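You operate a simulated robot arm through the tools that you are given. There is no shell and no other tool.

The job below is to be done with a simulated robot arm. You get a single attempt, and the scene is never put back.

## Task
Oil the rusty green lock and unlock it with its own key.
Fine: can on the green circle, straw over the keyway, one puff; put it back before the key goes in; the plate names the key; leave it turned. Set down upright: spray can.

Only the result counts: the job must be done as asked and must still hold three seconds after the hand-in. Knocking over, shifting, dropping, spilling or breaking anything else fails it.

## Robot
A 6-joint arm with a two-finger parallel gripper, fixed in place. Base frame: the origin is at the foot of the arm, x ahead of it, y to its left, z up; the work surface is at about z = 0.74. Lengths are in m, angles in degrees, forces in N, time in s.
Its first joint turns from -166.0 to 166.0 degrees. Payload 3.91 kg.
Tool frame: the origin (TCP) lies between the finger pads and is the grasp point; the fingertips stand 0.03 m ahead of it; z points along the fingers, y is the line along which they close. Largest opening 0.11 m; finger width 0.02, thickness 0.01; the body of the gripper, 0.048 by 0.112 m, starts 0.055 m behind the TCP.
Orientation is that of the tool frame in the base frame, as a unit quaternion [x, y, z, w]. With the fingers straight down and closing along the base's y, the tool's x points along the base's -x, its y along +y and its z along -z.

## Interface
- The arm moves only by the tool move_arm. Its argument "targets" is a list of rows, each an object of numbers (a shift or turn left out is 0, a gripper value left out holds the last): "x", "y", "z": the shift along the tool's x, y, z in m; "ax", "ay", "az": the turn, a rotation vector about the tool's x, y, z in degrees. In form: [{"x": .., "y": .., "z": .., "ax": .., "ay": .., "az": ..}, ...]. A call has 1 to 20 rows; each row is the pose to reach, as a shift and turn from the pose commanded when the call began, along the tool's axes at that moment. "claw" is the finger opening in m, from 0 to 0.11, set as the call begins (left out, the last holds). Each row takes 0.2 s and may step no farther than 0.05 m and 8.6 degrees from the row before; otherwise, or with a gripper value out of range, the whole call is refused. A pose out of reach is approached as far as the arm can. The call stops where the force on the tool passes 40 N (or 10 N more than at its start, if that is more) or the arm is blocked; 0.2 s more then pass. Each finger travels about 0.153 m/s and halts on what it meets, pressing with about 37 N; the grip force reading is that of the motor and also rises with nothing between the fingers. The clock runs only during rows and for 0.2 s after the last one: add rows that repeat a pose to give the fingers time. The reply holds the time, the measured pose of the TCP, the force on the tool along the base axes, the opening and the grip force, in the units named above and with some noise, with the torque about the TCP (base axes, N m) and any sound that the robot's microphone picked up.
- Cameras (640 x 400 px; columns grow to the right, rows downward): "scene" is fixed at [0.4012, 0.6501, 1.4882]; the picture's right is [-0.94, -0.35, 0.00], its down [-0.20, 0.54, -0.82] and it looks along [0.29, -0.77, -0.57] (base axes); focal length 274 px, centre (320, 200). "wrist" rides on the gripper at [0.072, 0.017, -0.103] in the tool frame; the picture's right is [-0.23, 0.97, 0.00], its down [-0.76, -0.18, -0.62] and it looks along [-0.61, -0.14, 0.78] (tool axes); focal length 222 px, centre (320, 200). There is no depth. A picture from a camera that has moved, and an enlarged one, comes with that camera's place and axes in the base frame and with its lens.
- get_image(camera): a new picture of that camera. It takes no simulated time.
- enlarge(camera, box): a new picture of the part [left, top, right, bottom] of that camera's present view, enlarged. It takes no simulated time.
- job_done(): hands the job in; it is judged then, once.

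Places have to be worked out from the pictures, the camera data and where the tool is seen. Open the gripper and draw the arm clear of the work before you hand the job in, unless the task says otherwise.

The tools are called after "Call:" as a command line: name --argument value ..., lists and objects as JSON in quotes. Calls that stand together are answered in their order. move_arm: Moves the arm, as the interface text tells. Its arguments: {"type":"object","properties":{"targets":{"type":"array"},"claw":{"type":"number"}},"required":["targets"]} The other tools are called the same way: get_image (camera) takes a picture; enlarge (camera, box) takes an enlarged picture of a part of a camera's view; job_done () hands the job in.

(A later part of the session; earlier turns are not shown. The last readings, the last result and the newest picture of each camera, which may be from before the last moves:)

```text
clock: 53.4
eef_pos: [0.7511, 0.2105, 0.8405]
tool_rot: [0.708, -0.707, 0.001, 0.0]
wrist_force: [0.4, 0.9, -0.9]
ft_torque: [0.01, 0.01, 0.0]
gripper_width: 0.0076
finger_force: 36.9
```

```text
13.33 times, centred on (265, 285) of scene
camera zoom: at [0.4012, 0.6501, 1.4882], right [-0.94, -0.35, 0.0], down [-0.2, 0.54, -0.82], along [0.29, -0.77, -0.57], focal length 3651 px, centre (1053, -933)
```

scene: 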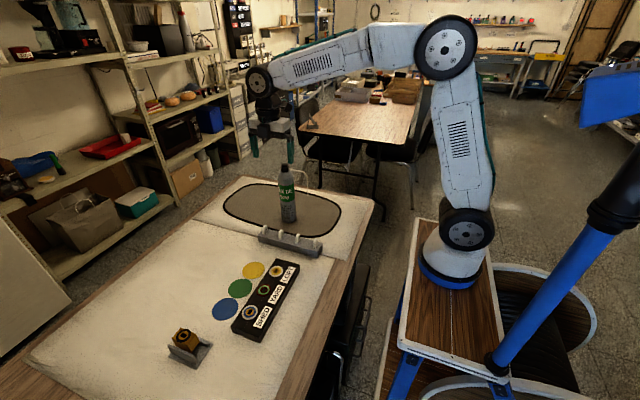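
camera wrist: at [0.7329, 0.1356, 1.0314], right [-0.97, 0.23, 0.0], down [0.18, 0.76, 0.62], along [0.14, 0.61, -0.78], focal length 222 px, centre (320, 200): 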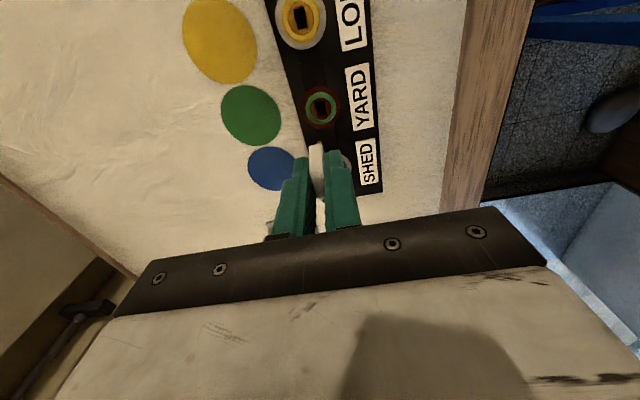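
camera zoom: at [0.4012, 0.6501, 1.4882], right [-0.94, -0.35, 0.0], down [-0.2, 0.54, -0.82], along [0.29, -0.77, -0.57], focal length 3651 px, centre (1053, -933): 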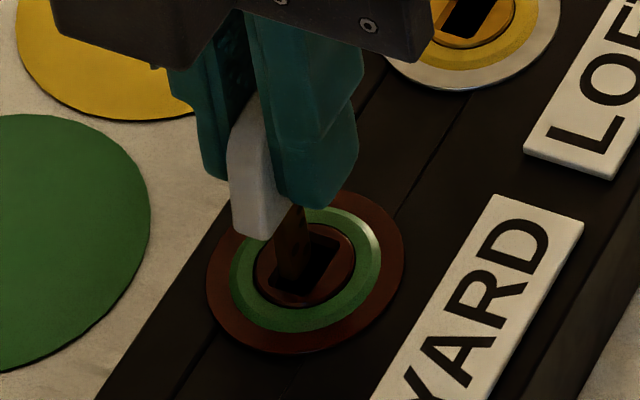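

The blade tip seems only a few mm above the lock face. I'll zoom in tighter from the scene camera to judge the y offset.

Call:
enlarge --camera "scene" --box '[254, 280, 278, 298]'

Call:
enlarge --camera "wrist" --box '[305, 120, 335, 150]'

```text
16.00 times, centred on (266, 289) of scene
camera zoom: at [0.4012, 0.6501, 1.4882], right [-0.94, -0.35, 0.0], down [-0.2, 0.54, -0.82], along [0.29, -0.77, -0.57], focal length 4381 px, centre (1184, -1224)
```

zoom: 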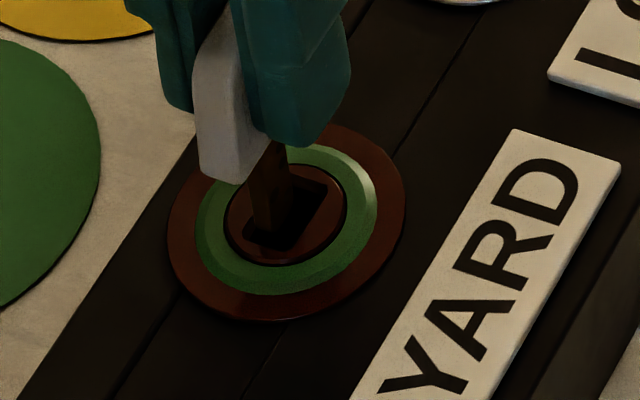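

```text
13.33 times, centred on (320, 135) of wrist
camera zoom: at [0.7325, 0.137, 0.9421], right [-0.97, 0.23, 0.0], down [0.18, 0.76, 0.62], along [0.14, 0.61, -0.78], focal length 2962 px, centre (320, 1067)
```

zoom: 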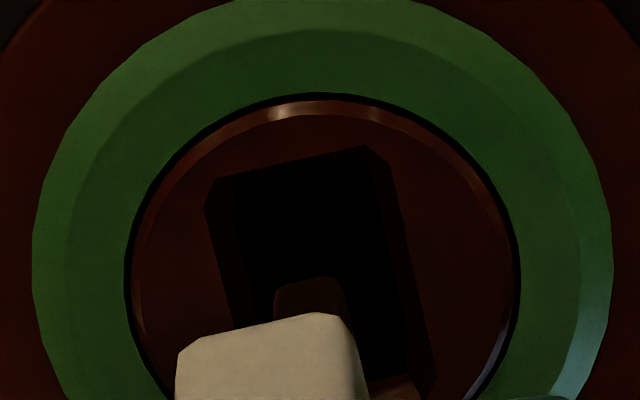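

The wrist view shows the blade's near edge at the hole's centre, i.e. the key sits about 2–2.5 mm too far toward +y; x is within 0.5 mm. I correct by −2.2 mm in y and −0.5 mm in x, then recheck.

Call:
move_arm --targets '[{"x": 0.0011, "y": 0.0003}, {"x": 0.0022, "y": 0.0005}, {"x": 0.0022, "y": 0.0005}, {"x": 0.0022, "y": 0.0005}]'

Call:
enlarge --camera "scene" --box '[254, 280, 278, 298]'

Call:
enlarge --camera "wrist" --box '[305, 120, 335, 150]'

```text
clock: 54.4
eef_pos: [0.7497, 0.2081, 0.8401]
tool_rot: [-0.707, 0.707, -0.001, 0.0]
wrist_force: [-0.9, -1.0, -0.2]
ft_torque: [-0.02, 0.03, -0.01]
gripper_width: 0.0077
finger_force: 37.5
```

```text
16.00 times, centred on (266, 289) of scene
camera zoom: at [0.4012, 0.6501, 1.4882], right [-0.94, -0.35, 0.0], down [-0.2, 0.54, -0.82], along [0.29, -0.77, -0.57], focal length 4381 px, centre (1184, -1224)
```

zoom: 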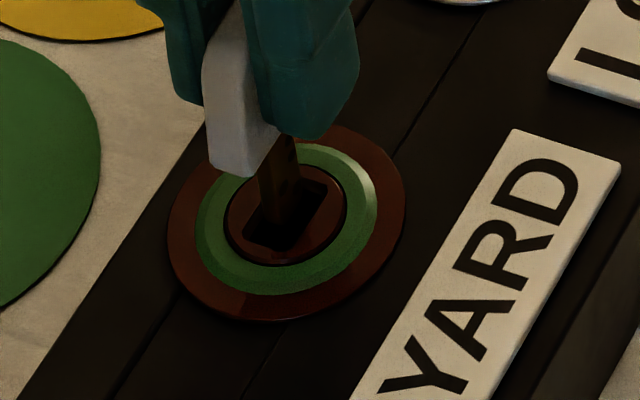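

```text
13.33 times, centred on (320, 135) of wrist
camera zoom: at [0.7317, 0.135, 0.9422], right [-0.97, 0.23, 0.0], down [0.18, 0.76, 0.62], along [0.14, 0.61, -0.78], focal length 2962 px, centre (320, 1067)
```

zoom: 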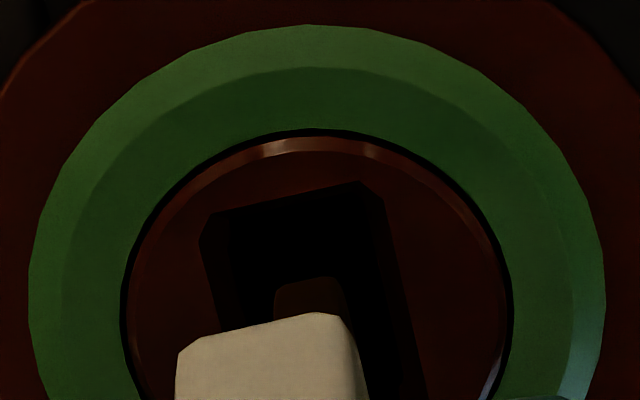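

The blade is now centred over the hole in both views (about ±0.3 mm). I start inserting gently, 6 mm first.

Call:
move_arm --targets '[{"z": 0.002}, {"z": 0.004}, {"z": 0.006}, {"z": 0.006}]'

Call:
enlarge --camera "scene" --box '[254, 280, 278, 298]'

Call:
enlarge --camera "wrist" --box '[300, 120, 340, 160]'

```text
clock: 55.4
eef_pos: [0.749, 0.2082, 0.8339]
tool_rot: [-0.707, 0.707, 0.001, 0.0]
wrist_force: [-0.8, 0.1, -1.0]
ft_torque: [0.02, 0.0, 0.0]
gripper_width: 0.0079
finger_force: 37.8
```

```text
16.00 times, centred on (266, 289) of scene
camera zoom: at [0.4012, 0.6501, 1.4882], right [-0.94, -0.35, 0.0], down [-0.2, 0.54, -0.82], along [0.29, -0.77, -0.57], focal length 4381 px, centre (1184, -1224)
```

zoom: 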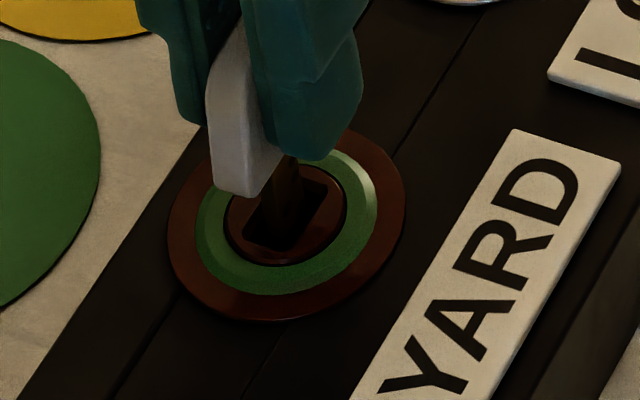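

```text
10.00 times, centred on (320, 140) of wrist
camera zoom: at [0.7318, 0.1349, 0.9358], right [-0.97, 0.23, 0.0], down [0.18, 0.76, 0.62], along [0.14, 0.61, -0.78], focal length 2221 px, centre (320, 800)
```

zoom: 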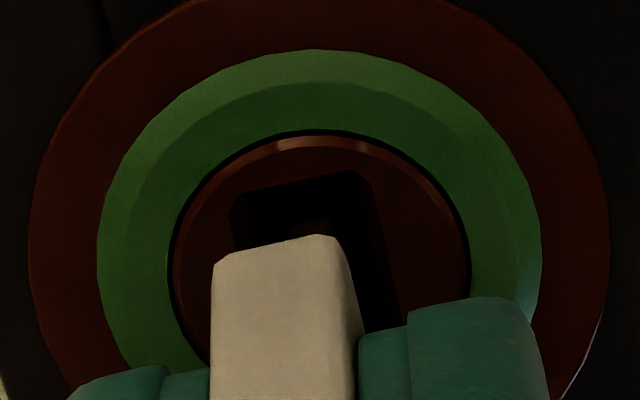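

No resistance, and the blade is entering the hole. I continue down in 2 mm steps.

Call:
move_arm --targets '[{"z": 0.002}, {"z": 0.004}, {"z": 0.006}, {"z": 0.008}, {"z": 0.01}, {"z": 0.01}]'

Call:
enlarge --camera "scene" --box '[254, 280, 278, 298]'

```text
clock: 56.8
eef_pos: [0.7504, 0.2082, 0.8237]
tool_rot: [-0.707, 0.707, 0.0, -0.001]
wrist_force: [0.2, 0.1, -0.2]
ft_torque: [-0.01, 0.0, -0.02]
gripper_width: 0.0079
finger_force: 36.9
```

```text
16.00 times, centred on (266, 289) of scene
camera zoom: at [0.4012, 0.6501, 1.4882], right [-0.94, -0.35, 0.0], down [-0.2, 0.54, -0.82], along [0.29, -0.77, -0.57], focal length 4381 px, centre (1184, -1224)
```

zoom: 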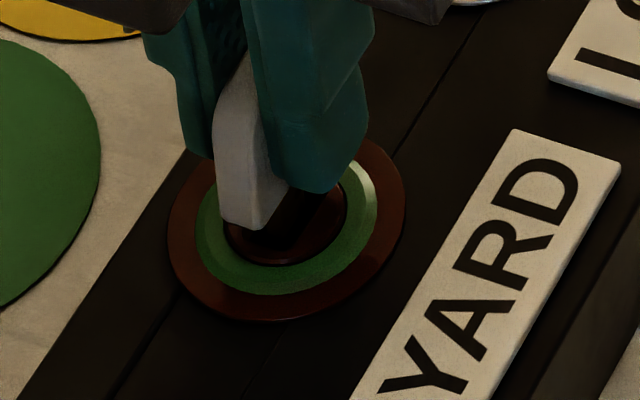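

Still free. Bow bottom is about 12 mm above the lock; I continue down carefully.

Call:
move_arm --targets '[{"z": 0.002}, {"z": 0.004}, {"z": 0.006}, {"z": 0.008}, {"z": 0.009}, {"z": 0.009}]'

Call:
enlarge --camera "scene" --box '[254, 280, 278, 298]'

Call:
enlarge --camera "wrist" --box '[290, 120, 350, 180]'

```text
clock: 58.2
eef_pos: [0.7486, 0.2088, 0.8144]
tool_rot: [0.708, -0.707, 0.0, 0.0]
wrist_force: [-0.6, -0.1, -0.7]
ft_torque: [-0.01, 0.0, -0.01]
gripper_width: 0.0078
finger_force: 36.4
```

```text
16.00 times, centred on (266, 289) of scene
camera zoom: at [0.4012, 0.6501, 1.4882], right [-0.94, -0.35, 0.0], down [-0.2, 0.54, -0.82], along [0.29, -0.77, -0.57], focal length 4381 px, centre (1184, -1224)
```

zoom: 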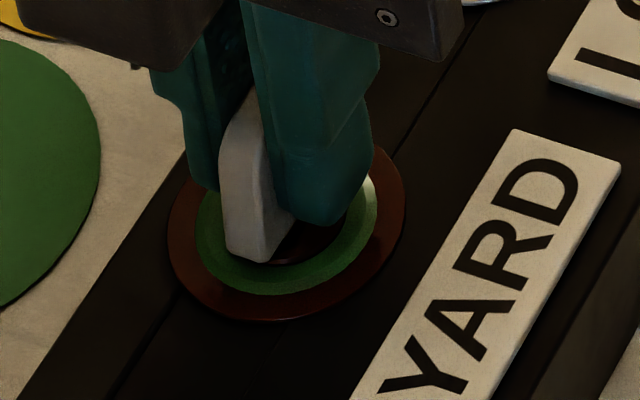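

```text
6.67 times, centred on (320, 150) of wrist
camera zoom: at [0.7319, 0.1349, 0.9164], right [-0.97, 0.23, 0.0], down [0.18, 0.76, 0.62], along [0.14, 0.61, -0.78], focal length 1481 px, centre (320, 533)
```

zoom: 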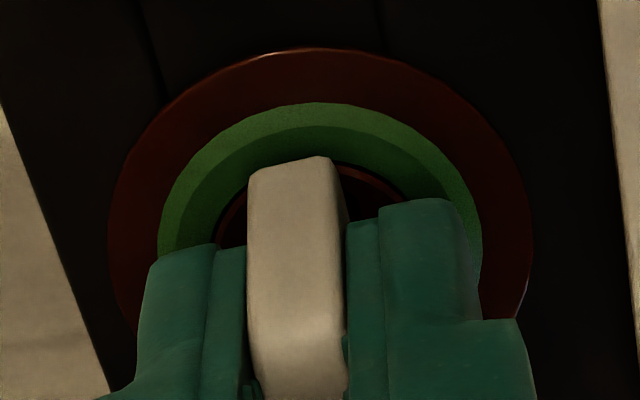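

Bow bottom is about 3 mm above the face. A few more 1 mm steps, watching for seating contact.

Call:
move_arm --targets '[{"z": 0.001}, {"z": 0.002}, {"z": 0.003}, {"z": 0.003}]'

```text
clock: 59.2
eef_pos: [0.7508, 0.2077, 0.8127]
tool_rot: [0.707, -0.707, 0.001, 0.0]
wrist_force: [-0.6, -2.6, 9.2]
ft_torque: [-0.05, 0.02, 0.0]
gripper_width: 0.0076
finger_force: 37.0
```

The key is seated (9 N contact). I ease up 0.6 mm and test a small clockwise turn about the key's axis (which sits ~3 mm off the TCP), watching the torque.

Call:
move_arm --targets '[{"z": -0.0006}, {"x": -0.0001, "y": 0.0002, "z": -0.0006, "az": 4}, {"x": -0.0001, "y": 0.0005, "z": -0.0006, "az": 8.5}, {"x": -0.0002, "y": 0.0007, "z": -0.0006, "az": 13}, {"x": -0.0002, "y": 0.0007, "z": -0.0006, "az": 13}]'

Call:
enlarge --camera "scene" --box '[254, 280, 278, 298]'

Call:
enlarge --camera "wrist" --box '[290, 120, 350, 180]'

```text
clock: 60.4
eef_pos: [0.7493, 0.2098, 0.8128]
tool_rot: [-0.622, 0.783, 0.0, -0.001]
wrist_force: [-0.3, 1.1, 4.1]
ft_torque: [0.01, 0.0, -0.01]
gripper_width: 0.0077
finger_force: 37.0
```

```text
16.00 times, centred on (266, 289) of scene
camera zoom: at [0.4012, 0.6501, 1.4882], right [-0.94, -0.35, 0.0], down [-0.2, 0.54, -0.82], along [0.29, -0.77, -0.57], focal length 4381 px, centre (1184, -1224)
```

zoom: 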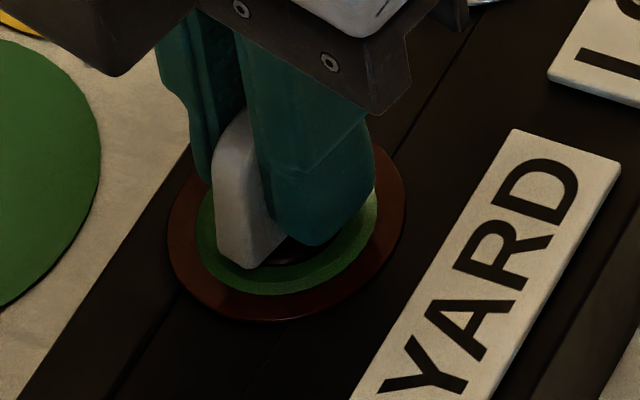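

```text
6.67 times, centred on (320, 150) of wrist
camera zoom: at [0.7153, 0.1409, 0.9137], right [-0.9, 0.44, 0.0], down [0.34, 0.7, 0.62], along [0.28, 0.56, -0.78], focal length 1481 px, centre (320, 533)
```

zoom: 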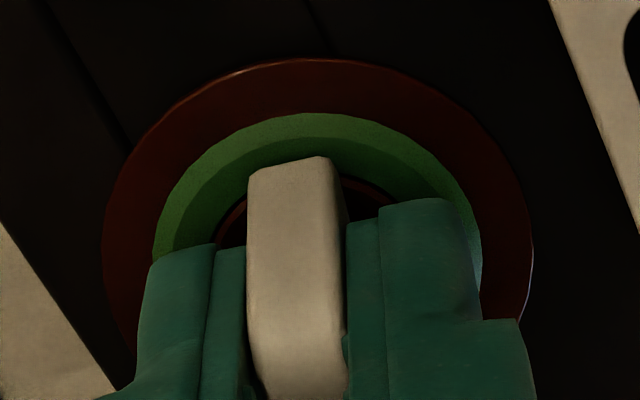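

It turned 13° with no resistance. I continue the clockwise turn toward 47°, checking torque and sound.

Call:
move_arm --targets '[{"x": -0.0001, "y": 0.0005, "az": 8.5}, {"x": -0.0003, "y": 0.0009, "az": 17}, {"x": -0.0006, "y": 0.0013, "az": 25.5}, {"x": -0.0009, "y": 0.0016, "az": 34}, {"x": -0.0009, "y": 0.0016, "az": 34}]'

Call:
enlarge --camera "scene" --box '[254, 280, 278, 298]'

Call:
enlarge --camera "wrist" --box '[290, 120, 350, 180]'

```text
clock: 61.6
eef_pos: [0.7473, 0.2084, 0.8123]
tool_rot: [-0.366, 0.93, 0.0, 0.001]
wrist_force: [10.4, -6.4, 5.8]
ft_torque: [-0.11, -0.09, 0.13]
gripper_width: 0.008
finger_force: 37.1
```

```text
16.00 times, centred on (266, 289) of scene
camera zoom: at [0.4012, 0.6501, 1.4882], right [-0.94, -0.35, 0.0], down [-0.2, 0.54, -0.82], along [0.29, -0.77, -0.57], focal length 4381 px, centre (1184, -1224)
```

zoom: 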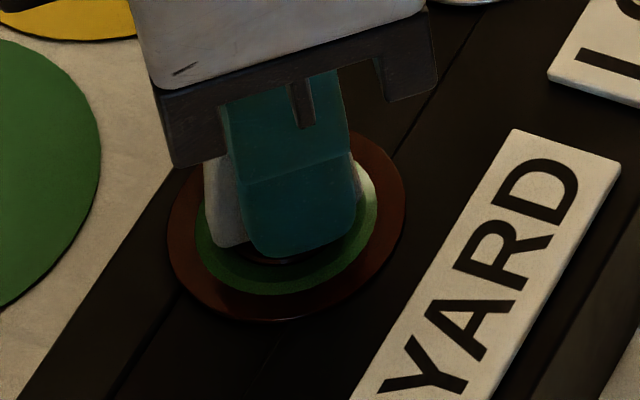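

```text
6.67 times, centred on (320, 150) of wrist
camera zoom: at [0.6827, 0.171, 0.9136], right [-0.5, 0.87, 0.0], down [0.68, 0.39, 0.62], along [0.54, 0.31, -0.78], focal length 1481 px, centre (320, 533)
```

zoom: 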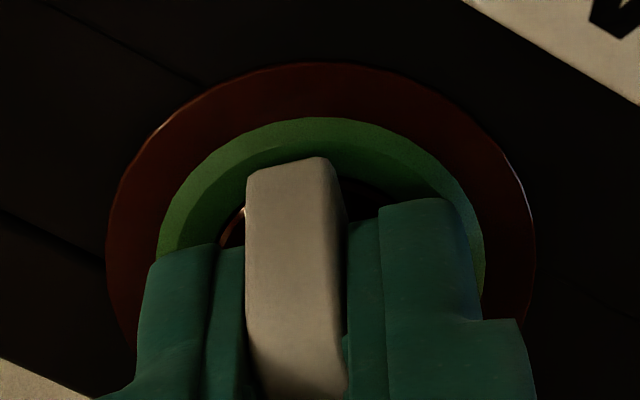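

At 47° there's some torque (0.13 N·m) and a sideways load of about 12 N, mostly along −tool y, so the blade has engaged the core. I shift about 0.8 mm to relieve the side load and continue turning.

Call:
move_arm --targets '[{"x": 0.0, "y": -0.0006, "az": 3}, {"x": 0.0, "y": -0.0003, "az": 8.5}, {"x": -0.0001, "y": 0.0001, "az": 17}, {"x": -0.0001, "y": 0.0001, "az": 17}]'

Call:
enlarge --camera "scene" --box '[250, 275, 282, 299]'

Call:
enlarge --camera "wrist" --box '[290, 120, 350, 180]'

```text
clock: 62.6
eef_pos: [0.7475, 0.2096, 0.8111]
tool_rot: [-0.224, 0.975, -0.001, -0.001]
wrist_force: [15.5, -10.6, -1.1]
ft_torque: [-0.08, 0.74, 0.53]
gripper_width: 0.0082
finger_force: 37.3
```

```text
16.00 times, centred on (266, 287) of scene
camera zoom: at [0.4012, 0.6501, 1.4882], right [-0.94, -0.35, 0.0], down [-0.2, 0.54, -0.82], along [0.29, -0.77, -0.57], focal length 4381 px, centre (1184, -1192)
```

zoom: 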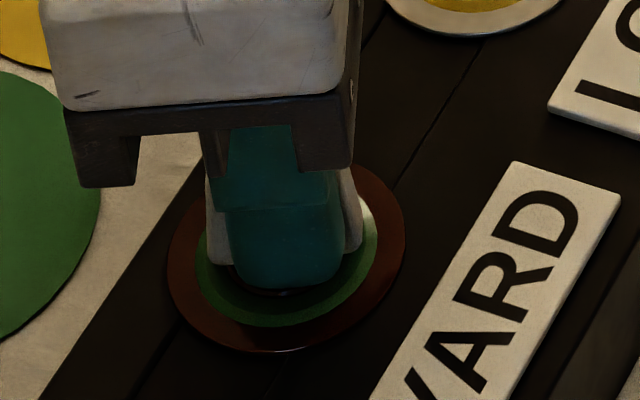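

```text
6.67 times, centred on (320, 150) of wrist
camera zoom: at [0.6742, 0.1912, 0.9139], right [-0.22, 0.98, 0.0], down [0.76, 0.17, 0.62], along [0.61, 0.14, -0.78], focal length 1481 px, centre (320, 533)
```

zoom: 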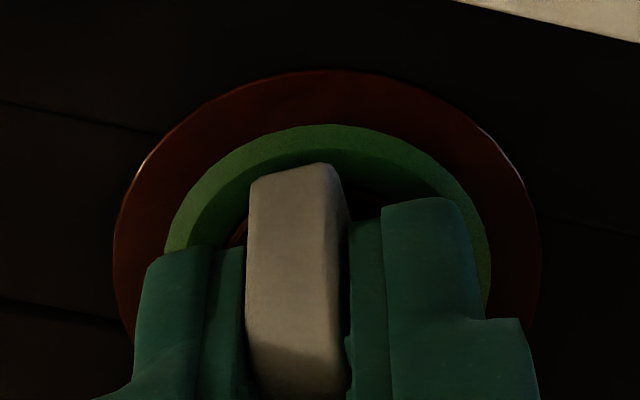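

At 64° the torque is 0.53 N·m with 19 N side load, though the bow hasn't twisted in the fingers. I hold still while easing ~0.8 mm along the load direction, to see how the readings respond.

Call:
move_arm --targets '[{"x": -0.0004, "y": -0.0003}, {"x": -0.0008, "y": -0.0005}, {"x": -0.0008, "y": -0.0005}]'

Call:
get_image --camera "scene"

Call:
enlarge --camera "wrist" --box '[290, 120, 350, 180]'

```text
clock: 63.4
eef_pos: [0.7478, 0.2097, 0.8118]
tool_rot: [-0.225, 0.974, 0.0, 0.0]
wrist_force: [3.4, -7.3, 0.9]
ft_torque: [-0.32, 1.36, 0.53]
gripper_width: 0.0088
finger_force: 36.8
```

```text
taken
```

scene: 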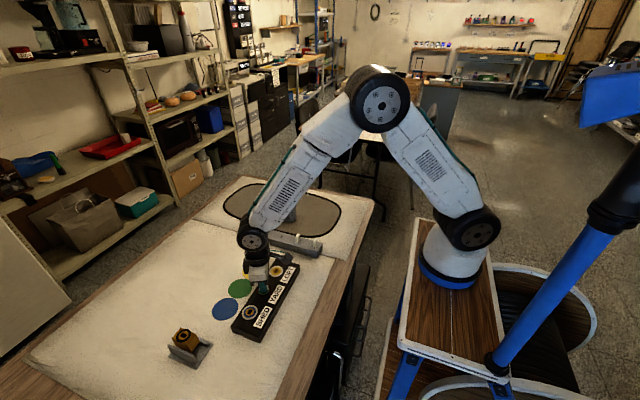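

```text
6.67 times, centred on (320, 150) of wrist
camera zoom: at [0.675, 0.1918, 0.9138], right [-0.22, 0.97, 0.0], down [0.76, 0.17, 0.62], along [0.61, 0.14, -0.78], focal length 1481 px, centre (320, 533)
```

zoom: 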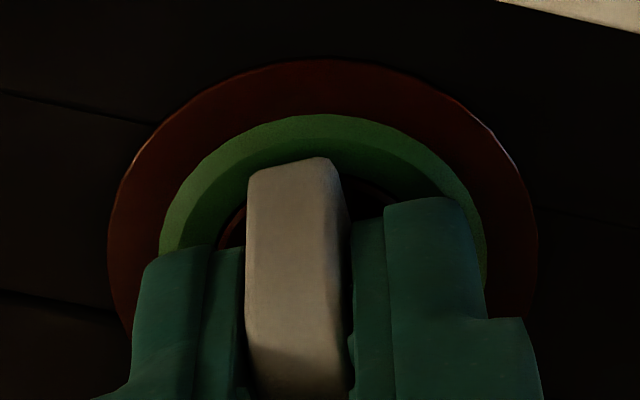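

Side load dropped but the finger gap rose to 8.8 mm, so the key is being cocked in the grip. I'll release it (it stays in the lock) and rise to see how far the core has turned.

Call:
move_arm --targets '[{"z": 0}, {"z": 0}, {"z": 0}]' --claw 0.035

Call:
enlarge --camera "wrist" --box '[280, 110, 360, 190]'

Call:
enlarge --camera "scene" --box '[250, 270, 282, 299]'

```text
clock: 64.2
eef_pos: [0.7484, 0.2097, 0.8122]
tool_rot: [-0.225, 0.974, -0.001, 0.0]
wrist_force: [-0.2, 0.1, 0.5]
ft_torque: [0.01, -0.04, -0.01]
gripper_width: 0.0352
finger_force: 0.0
```

```text
5.00 times, centred on (320, 150) of wrist
camera zoom: at [0.6753, 0.1918, 0.9141], right [-0.22, 0.97, 0.0], down [0.76, 0.17, 0.62], along [0.61, 0.14, -0.78], focal length 1111 px, centre (320, 450)
```

zoom: 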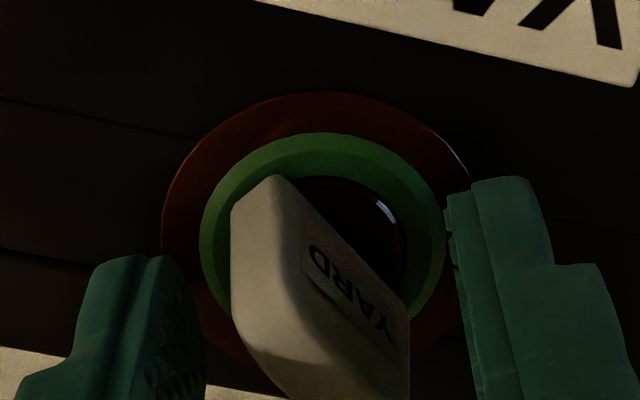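

```text
13.79 times, centred on (266, 284) of scene
camera zoom: at [0.4012, 0.6501, 1.4882], right [-0.94, -0.35, 0.0], down [-0.2, 0.54, -0.82], along [0.29, -0.77, -0.57], focal length 3777 px, centre (1065, -966)
```

zoom: 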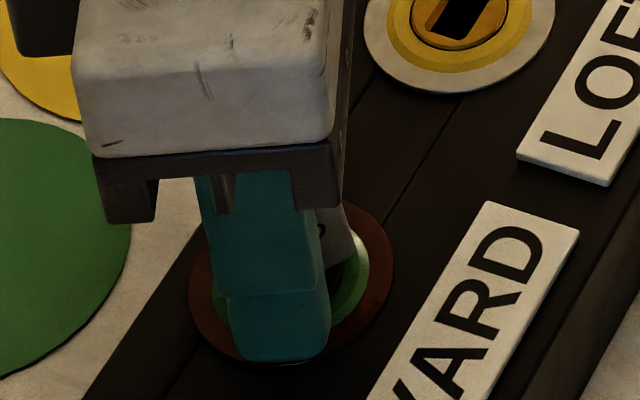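

On release the key swung back relative to the fingers, so something was resisting. I rise straight up and look at the key and core.

Call:
move_arm --targets '[{"z": -0.015}, {"z": -0.04}, {"z": -0.07}, {"z": -0.1}, {"z": -0.1}]'

Call:
get_image --camera "wrist"

Call:
enlarge --camera "wrist" --box '[280, 80, 360, 160]'

Call:
enlarge --camera "scene" --box '[250, 270, 282, 299]'

```text
clock: 65.4
eef_pos: [0.7481, 0.2092, 0.9121]
tool_rot: [-0.225, 0.974, 0.0, 0.001]
wrist_force: [0.4, 0.3, -0.3]
ft_torque: [-0.01, -0.03, 0.01]
gripper_width: 0.035
finger_force: 0.1
```

```text
taken
camera wrist: at [0.6747, 0.1915, 1.0137], right [-0.22, 0.97, 0.0], down [0.76, 0.17, 0.62], along [0.61, 0.14, -0.78], focal length 222 px, centre (320, 200)
```

wrist: 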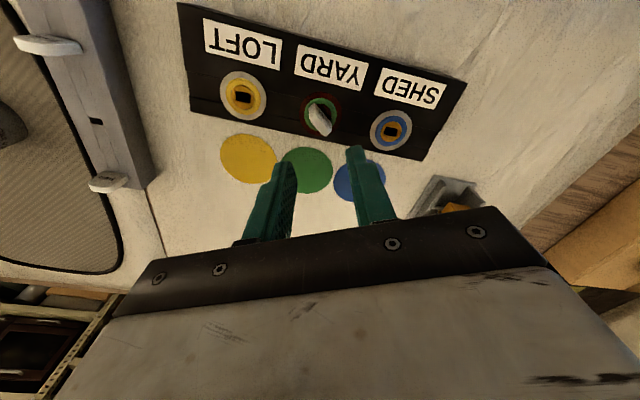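

```text
5.00 times, centred on (320, 120) of wrist
camera zoom: at [0.6747, 0.1915, 1.0137], right [-0.22, 0.97, 0.0], down [0.76, 0.17, 0.62], along [0.61, 0.14, -0.78], focal length 1111 px, centre (320, 600)
```

zoom: 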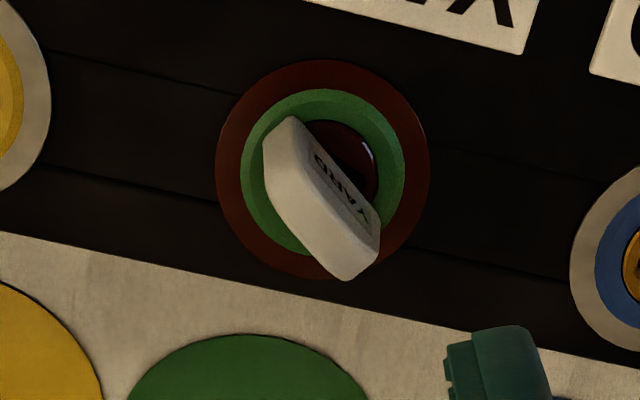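

```text
13.79 times, centred on (266, 284) of scene
camera zoom: at [0.4012, 0.6501, 1.4882], right [-0.94, -0.35, 0.0], down [-0.2, 0.54, -0.82], along [0.29, -0.77, -0.57], focal length 3777 px, centre (1065, -966)
```

zoom: 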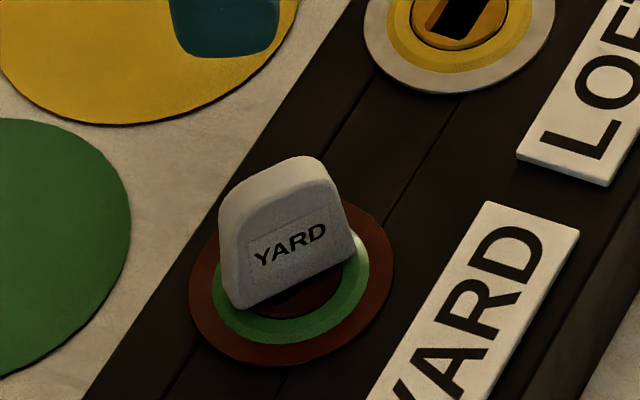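

The key stands in the lock turned about 35° clockwise. Let me zoom on the core to see whether its keyway rotated as well.

Call:
enlarge --camera "wrist" --box '[308, 90, 352, 134]'

Call:
enlarge --camera "scene" --box '[258, 284, 278, 299]'

```text
9.09 times, centred on (330, 112) of wrist
camera zoom: at [0.6747, 0.1915, 1.0137], right [-0.22, 0.97, 0.0], down [0.76, 0.17, 0.62], along [0.61, 0.14, -0.78], focal length 2019 px, centre (229, 1000)
```

zoom: 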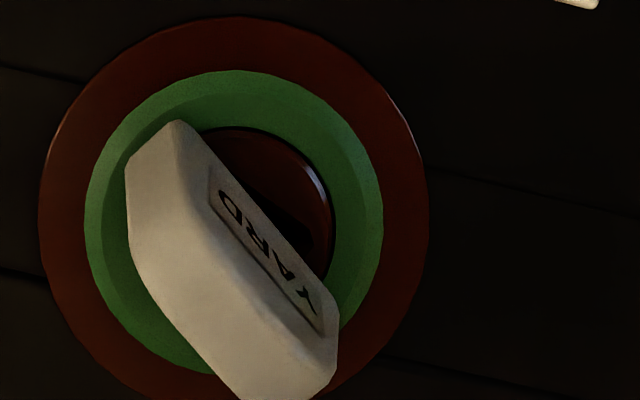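

```text
16.00 times, centred on (268, 292) of scene
camera zoom: at [0.4012, 0.6501, 1.4882], right [-0.94, -0.35, 0.0], down [-0.2, 0.54, -0.82], along [0.29, -0.77, -0.57], focal length 4381 px, centre (1152, -1264)
```

zoom: 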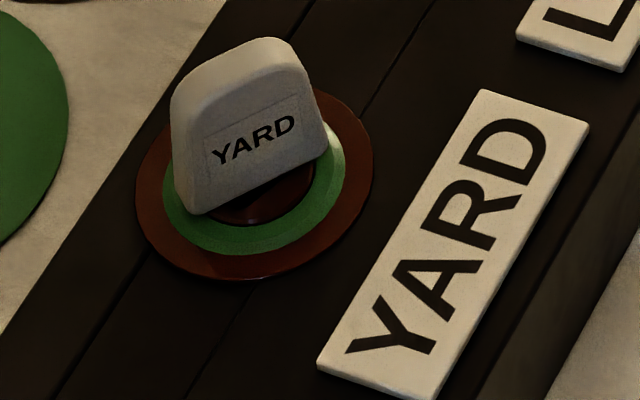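

Call:
enlarge --camera "wrist" --box '[322, 100, 344, 122]'

Call:
enlarge --camera "wrist" --box '[362, 110, 412, 150]'

```text
16.00 times, centred on (333, 111) of wrist
camera zoom: at [0.6747, 0.1915, 1.0137], right [-0.22, 0.97, 0.0], down [0.76, 0.17, 0.62], along [0.61, 0.14, -0.78], focal length 3554 px, centre (112, 1624)
```

zoom: 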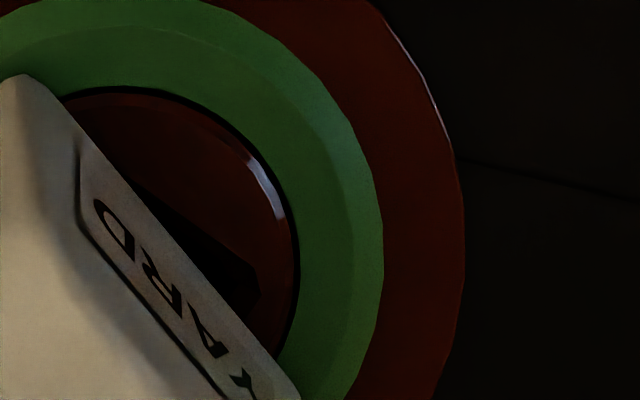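

```text
10.00 times, centred on (387, 130) of wrist
camera zoom: at [0.6747, 0.1915, 1.0137], right [-0.22, 0.97, 0.0], down [0.76, 0.17, 0.62], along [0.61, 0.14, -0.78], focal length 2221 px, centre (-350, 900)
```

zoom: 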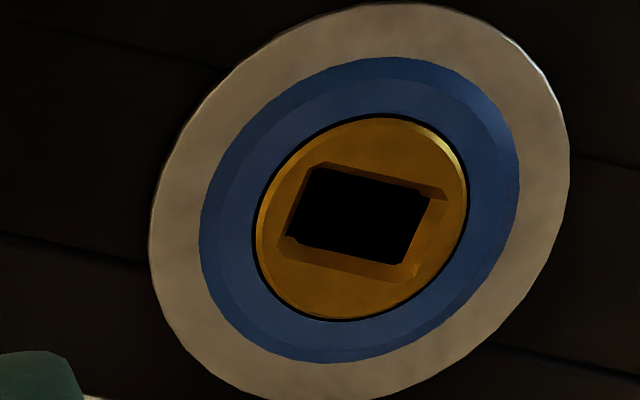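

The core's keyway looks turned roughly 15° versus the unturned SHED lock, while the key sits at 35°. I'll wait a second without touching it to see if the core creeps back (which would mean a stop or spring in this direction).

Call:
move_arm --targets '[{"z": 0}, {"z": 0}, {"z": 0}, {"z": 0}, {"z": 0}, {"z": 0}]'

Call:
enlarge --camera "wrist" --box '[322, 100, 344, 122]'

Call:
enlarge --camera "wrist" --box '[300, 85, 344, 125]'

```text
clock: 66.8
eef_pos: [0.7472, 0.2092, 0.9113]
tool_rot: [-0.225, 0.974, 0.0, 0.0]
wrist_force: [0.2, -0.2, -1.3]
ft_torque: [0.01, -0.02, 0.03]
gripper_width: 0.0349
finger_force: 0.1
```

```text
16.00 times, centred on (333, 111) of wrist
camera zoom: at [0.6747, 0.1915, 1.0134], right [-0.22, 0.97, 0.0], down [0.76, 0.17, 0.62], along [0.61, 0.14, -0.78], focal length 3554 px, centre (112, 1624)
```

zoom: 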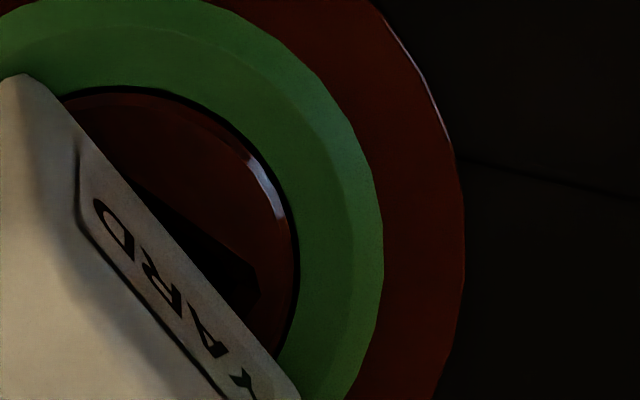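

```text
10.00 times, centred on (322, 105) of wrist
camera zoom: at [0.6747, 0.1915, 1.0134], right [-0.22, 0.97, 0.0], down [0.76, 0.17, 0.62], along [0.61, 0.14, -0.78], focal length 2221 px, centre (300, 1150)
```

zoom: 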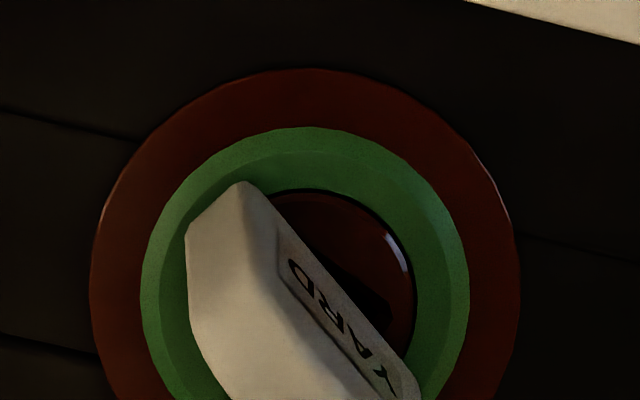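

The core holds still at ~15°, so it isn't spring-loaded; most of my 64° was free play in the wide keyway, and my pivot was off by ~1 mm. I'll re-centre over the lock axis (0.750, 0.210), align the fingers with the bow (35°), and check.

Call:
move_arm --targets '[{"x": -0.001, "az": -8}, {"x": -0.002, "az": -16}, {"x": -0.0027, "az": -24}, {"x": -0.0027, "az": -29}, {"x": -0.0027, "az": -29}]'

Call:
enlarge --camera "wrist" --box '[280, 80, 360, 160]'

Call:
get_image --camera "wrist"

```text
clock: 68.0
eef_pos: [0.7516, 0.2103, 0.9114]
tool_rot: [-0.463, 0.887, -0.001, 0.0]
wrist_force: [-0.6, -0.4, -0.6]
ft_torque: [-0.02, 0.01, 0.0]
gripper_width: 0.0349
finger_force: 0.1
```

```text
5.00 times, centred on (320, 120) of wrist
camera zoom: at [0.695, 0.1601, 1.0142], right [-0.67, 0.74, 0.0], down [0.58, 0.52, 0.62], along [0.46, 0.42, -0.78], focal length 1111 px, centre (320, 600)
```

zoom: 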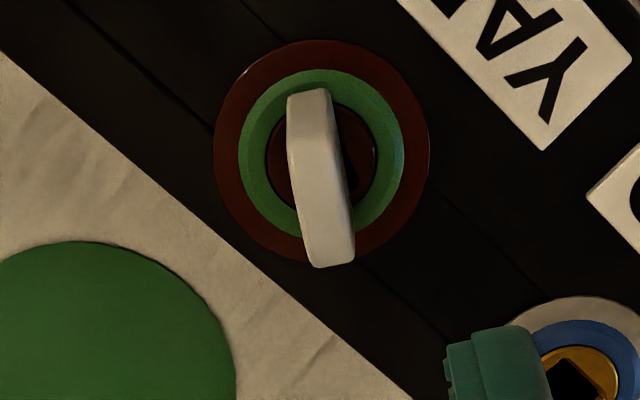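

```text
taken
camera wrist: at [0.695, 0.1601, 1.0142], right [-0.67, 0.74, 0.0], down [0.58, 0.52, 0.62], along [0.46, 0.42, -0.78], focal length 222 px, centre (320, 200)
```

wrist: 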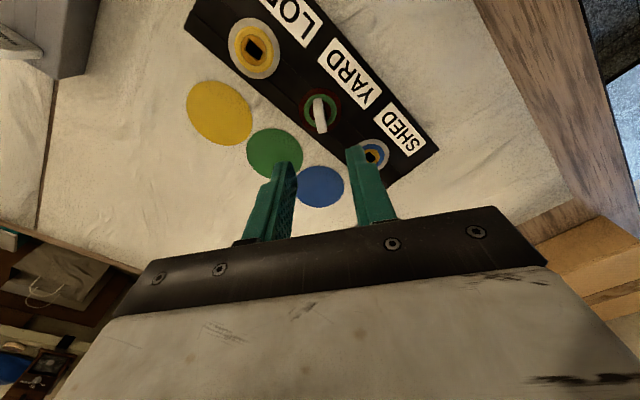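

The bow is centred and about 5° off the finger plane. I rotate +5° and descend around it with the fingers open 35 mm.

Call:
move_arm --targets '[{"z": 0.02, "az": 5}, {"z": 0.05, "az": 5}, {"z": 0.075, "az": 5}, {"z": 0.09, "az": 5}, {"z": 0.098, "az": 5}, {"z": 0.098, "az": 5}]'

Call:
enlarge --camera "wrist" --box '[280, 110, 360, 190]'

```text
clock: 69.4
eef_pos: [0.7498, 0.2094, 0.8162]
tool_rot: [-0.423, 0.906, 0.0, 0.0]
wrist_force: [-0.6, 0.3, 0.1]
ft_torque: [0.0, 0.03, -0.01]
gripper_width: 0.035
finger_force: 0.0
```

```text
5.00 times, centred on (320, 150) of wrist
camera zoom: at [0.6901, 0.1637, 0.9174], right [-0.6, 0.8, 0.0], down [0.63, 0.47, 0.62], along [0.5, 0.37, -0.78], focal length 1111 px, centre (320, 450)
```

zoom: 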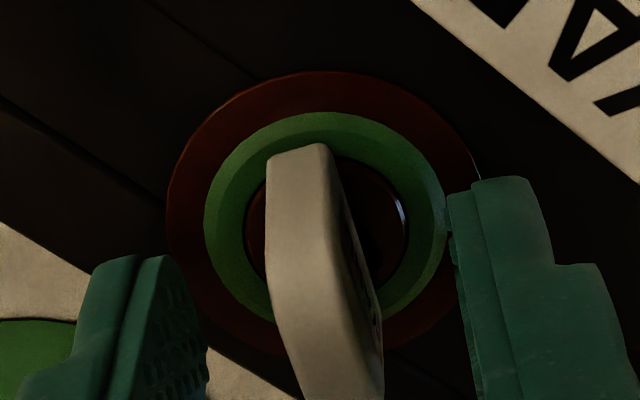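

Well centred. I close on the bow again and continue the clockwise turn in stages.

Call:
move_arm --targets '[{"z": 0}, {"z": 0}, {"z": 0}]' --claw 0.0

Call:
enlarge --camera "wrist" --box '[280, 110, 360, 190]'

```text
clock: 70.2
eef_pos: [0.7493, 0.21, 0.8166]
tool_rot: [-0.423, 0.906, 0.0, 0.0]
wrist_force: [-4.3, 3.4, -0.4]
ft_torque: [0.18, 0.18, 0.02]
gripper_width: 0.0074
finger_force: 36.6
```

```text
5.00 times, centred on (320, 150) of wrist
camera zoom: at [0.6898, 0.164, 0.9175], right [-0.6, 0.8, 0.0], down [0.63, 0.47, 0.62], along [0.5, 0.37, -0.78], focal length 1111 px, centre (320, 450)
```

zoom: 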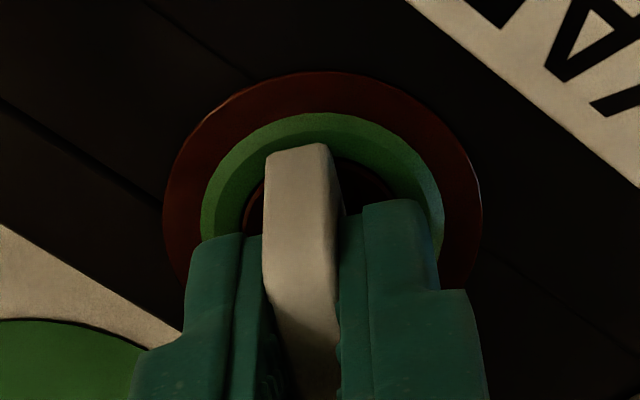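

Gripped with a small 5 N bias toward +tool y. I nudge 0.4 mm that way and turn another 25°.

Call:
move_arm --targets '[{"y": 0.0004, "az": 2}, {"y": 0.0004, "az": 8.5}, {"y": 0.0004, "az": 17}, {"y": 0.0004, "az": 25}, {"y": 0.0004, "az": 25}]'

Call:
enlarge --camera "wrist" --box '[280, 110, 360, 190]'

```text
clock: 71.4
eef_pos: [0.7506, 0.2105, 0.8139]
tool_rot: [-0.216, 0.976, 0.0, 0.001]
wrist_force: [5.7, -8.3, 0.6]
ft_torque: [-0.31, -1.97, 0.52]
gripper_width: 0.0085
finger_force: 36.7
```

```text
5.00 times, centred on (320, 150) of wrist
camera zoom: at [0.6769, 0.1946, 0.9162], right [-0.2, 0.98, 0.0], down [0.77, 0.16, 0.62], along [0.61, 0.13, -0.78], focal length 1111 px, centre (320, 450)
```

zoom: 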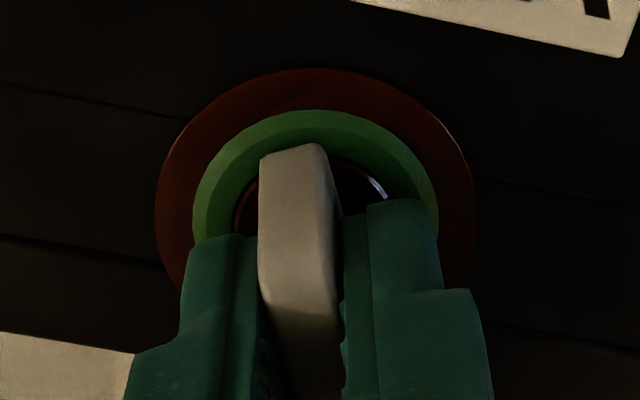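

The key is again at about 62–65° with 0.52 N·m and is starting to twist in the grip. Before pushing more, I'll zoom on the core in this loaded state to see whether its keyway is turning.

Call:
enlarge --camera "wrist" --box '[325, 130, 370, 165]'

Call:
enlarge --camera "wrist" --box '[330, 138, 350, 154]'

Call:
enlarge --camera "scene" --box '[254, 280, 278, 298]'

```text
11.43 times, centred on (348, 148) of wrist
camera zoom: at [0.6769, 0.1946, 0.9162], right [-0.2, 0.98, 0.0], down [0.77, 0.16, 0.62], along [0.61, 0.13, -0.78], focal length 2538 px, centre (6, 800)
```

zoom: 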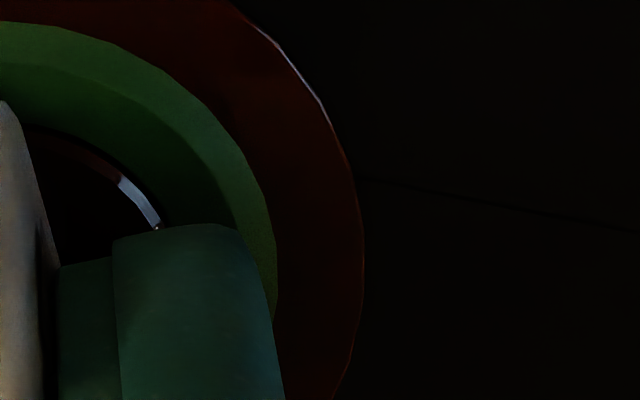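

```text
16.00 times, centred on (340, 146) of wrist
camera zoom: at [0.6769, 0.1946, 0.9162], right [-0.2, 0.98, 0.0], down [0.77, 0.16, 0.62], along [0.61, 0.13, -0.78], focal length 3554 px, centre (0, 1064)
```

zoom: 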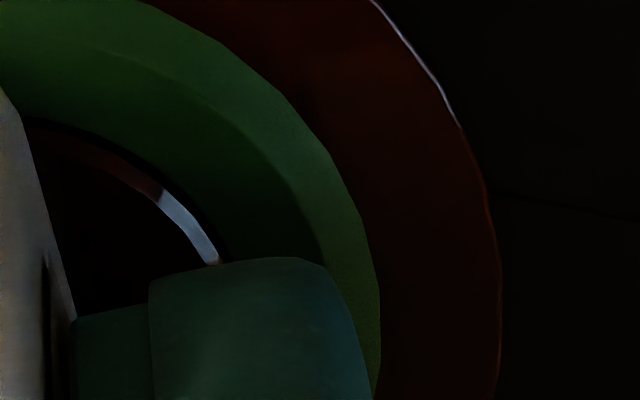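

```text
16.00 times, centred on (266, 289) of scene
camera zoom: at [0.4012, 0.6501, 1.4882], right [-0.94, -0.35, 0.0], down [-0.2, 0.54, -0.82], along [0.29, -0.77, -0.57], focal length 4381 px, centre (1184, -1224)
```

zoom: 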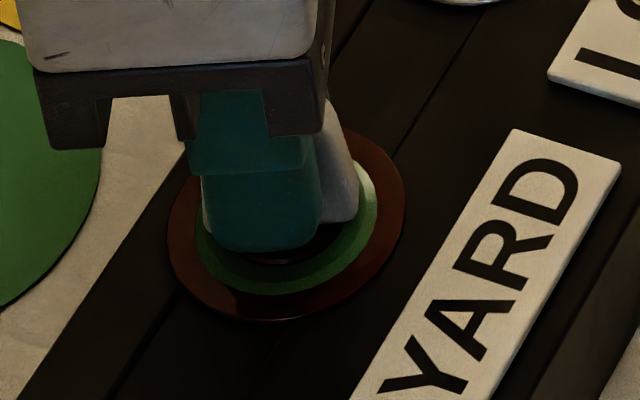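

I can't see the keyway while loaded. As a test, I back off 6° and read the torque: pure friction would vanish at once, a spring or stop would keep pushing.

Call:
move_arm --targets '[{"az": -3}, {"az": -6}, {"az": -6}]'

```text
clock: 72.2
eef_pos: [0.7509, 0.2106, 0.8149]
tool_rot: [-0.268, 0.964, -0.001, 0.0]
wrist_force: [6.1, -12.0, 3.9]
ft_torque: [-0.39, -1.96, 0.46]
gripper_width: 0.008
finger_force: 37.2
```

Call:
move_arm --targets '[{"az": -3}, {"az": -6}, {"az": -6}]'

```text
clock: 73.0
eef_pos: [0.7503, 0.2103, 0.815]
tool_rot: [-0.317, 0.948, 0.001, 0.0]
wrist_force: [7.0, -11.6, 3.8]
ft_torque: [-0.55, -1.66, 0.34]
gripper_width: 0.0075
finger_force: 37.2
```

The torque falls linearly with angle (0.52→0.46→0.34), so clockwise runs into a springy stop: this is the wrong way. I'll turn back counter-clockwise through zero, correcting the pivot by 0.7 mm, and feel the other direction.

Call:
move_arm --targets '[{"x": 0.0001, "y": -0.0004, "az": -8.5}, {"x": 0.0002, "y": -0.0007, "az": -17}, {"x": 0.0002, "y": -0.0007, "az": -25.5}, {"x": 0.0002, "y": -0.0007, "az": -34}, {"x": 0.0002, "y": -0.0007, "az": -42.5}, {"x": 0.0002, "y": -0.0007, "az": -51}, {"x": 0.0002, "y": -0.0007, "az": -53}, {"x": 0.0002, "y": -0.0007, "az": -53}]'

Call:
enlarge --camera "wrist" --box '[280, 110, 360, 190]'

```text
clock: 74.8
eef_pos: [0.7505, 0.2104, 0.814]
tool_rot: [0.708, -0.707, 0.0, 0.0]
wrist_force: [-8.9, 3.5, 1.2]
ft_torque: [0.15, 0.4, -0.01]
gripper_width: 0.0075
finger_force: 37.3
```

```text
5.00 times, centred on (320, 150) of wrist
camera zoom: at [0.733, 0.137, 0.916], right [-0.97, 0.23, 0.0], down [0.18, 0.76, 0.62], along [0.14, 0.61, -0.78], focal length 1111 px, centre (320, 450)
```

zoom: 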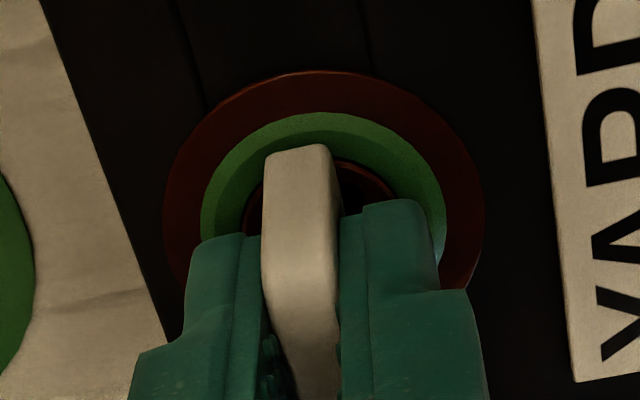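

Back at 0°, torque is ~0. I continue counter-clockwise in stages, watching the torque.

Call:
move_arm --targets '[{"az": -8.5}, {"az": -17}, {"az": -25.5}, {"az": -34}, {"az": -34}]'

```text
clock: 76.0
eef_pos: [0.7493, 0.2087, 0.8146]
tool_rot: [0.883, -0.469, 0.0, 0.002]
wrist_force: [-22.9, -7.2, 1.0]
ft_torque: [-0.33, 0.13, -0.48]
gripper_width: 0.0075
finger_force: 37.1
```

Counter-clockwise meets −0.48 N·m already at −34°, so the core (near +15°) resists both ways about equally: it's stiff rather than stopped. I'll hold here 2 s to see whether the torque relaxes, i.e. whether the core creeps.

Call:
move_arm --targets '[{"z": 0}, {"z": 0}, {"z": 0}, {"z": 0}, {"z": 0}, {"z": 0}, {"z": 0}, {"z": 0}, {"z": 0}, {"z": 0}]'

Call:
enlarge --camera "wrist" --box '[280, 110, 360, 190]'

```text
clock: 78.2
eef_pos: [0.7504, 0.2095, 0.8155]
tool_rot: [0.883, -0.47, 0.0, -0.001]
wrist_force: [-31.7, -3.9, -2.5]
ft_torque: [-0.24, 0.49, -0.47]
gripper_width: 0.0075
finger_force: 36.8
```

```text
5.00 times, centred on (320, 150) of wrist
camera zoom: at [0.776, 0.1402, 0.9165], right [-0.93, -0.36, 0.0], down [-0.28, 0.73, 0.62], along [-0.22, 0.58, -0.78], focal length 1111 px, centre (320, 450)
```

zoom: 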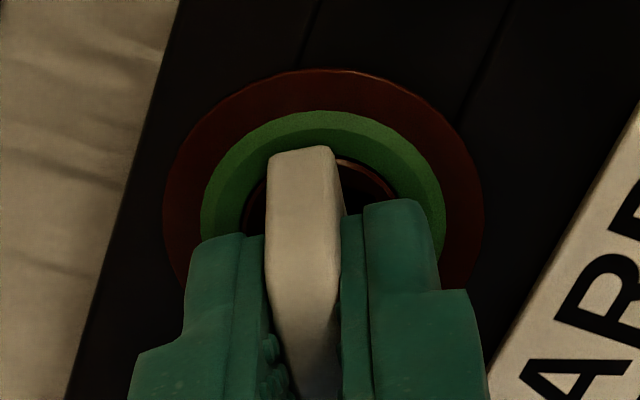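

The torque doesn't relax (−0.47), so the core isn't creeping. Perhaps the key has ridden up and isn't fully seated; I'll return to near zero torque, press the key down lightly and read the vertical force.

Call:
move_arm --targets '[{"az": 8.5}, {"az": 17}, {"az": 25.5}, {"az": 34}, {"az": 42.5}, {"az": 49}, {"az": 49}]'

Call:
enlarge --camera "scene" --box '[254, 280, 278, 298]'

```text
clock: 79.8
eef_pos: [0.7508, 0.2117, 0.8145]
tool_rot: [-0.608, 0.794, 0.001, 0.001]
wrist_force: [-7.1, 2.5, 2.8]
ft_torque: [0.14, 0.34, 0.02]
gripper_width: 0.0076
finger_force: 36.5
```

```text
16.00 times, centred on (266, 289) of scene
camera zoom: at [0.4012, 0.6501, 1.4882], right [-0.94, -0.35, 0.0], down [-0.2, 0.54, -0.82], along [0.29, -0.77, -0.57], focal length 4381 px, centre (1184, -1224)
```

zoom: 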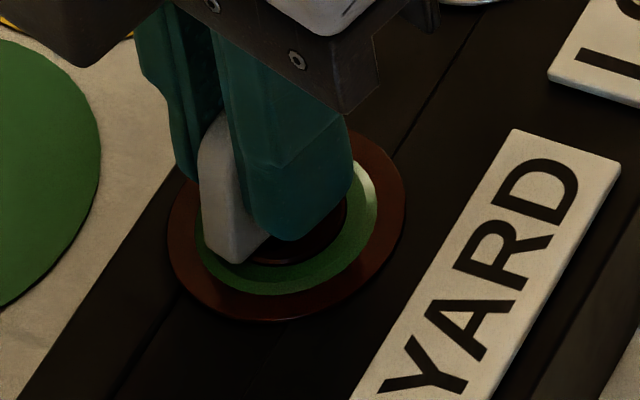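

At +15° (parallel to the core) torque is zero. I'll release the key and rise to inspect the core and key again.

Call:
move_arm --targets '[{"z": 0}, {"z": 0}, {"z": 0}, {"z": -0.015}, {"z": -0.04}, {"z": -0.07}, {"z": -0.1}, {"z": -0.1}]' --claw 0.035

Call:
enlarge --camera "wrist" --box '[290, 85, 350, 145]'

Call:
enlarge --camera "scene" --box '[250, 272, 282, 299]'

```text
clock: 81.6
eef_pos: [0.7509, 0.2105, 0.9135]
tool_rot: [-0.609, 0.793, 0.0, 0.001]
wrist_force: [0.7, 0.1, 0.5]
ft_torque: [0.0, -0.01, 0.02]
gripper_width: 0.035
finger_force: 0.0
```

```text
6.67 times, centred on (320, 115) of wrist
camera zoom: at [0.7152, 0.1439, 1.0151], right [-0.88, 0.47, 0.0], down [0.37, 0.69, 0.62], along [0.29, 0.55, -0.78], focal length 1481 px, centre (320, 767)
```

zoom: 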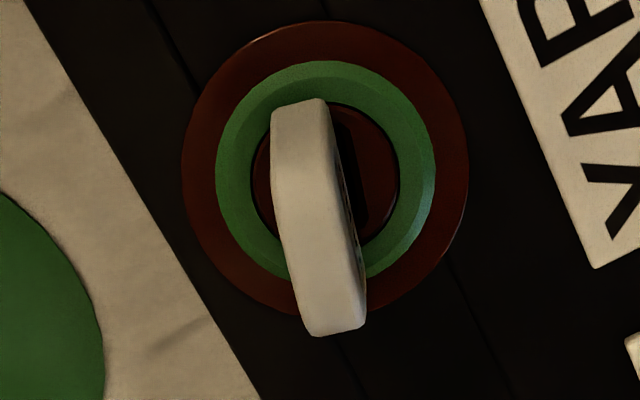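

```text
14.81 times, centred on (266, 286) of scene
camera zoom: at [0.4012, 0.6501, 1.4882], right [-0.94, -0.35, 0.0], down [-0.2, 0.54, -0.82], along [0.29, -0.77, -0.57], focal length 4057 px, centre (1120, -1067)
```

zoom: 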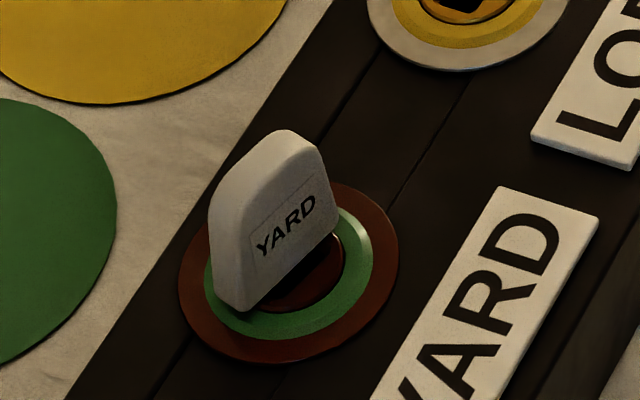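

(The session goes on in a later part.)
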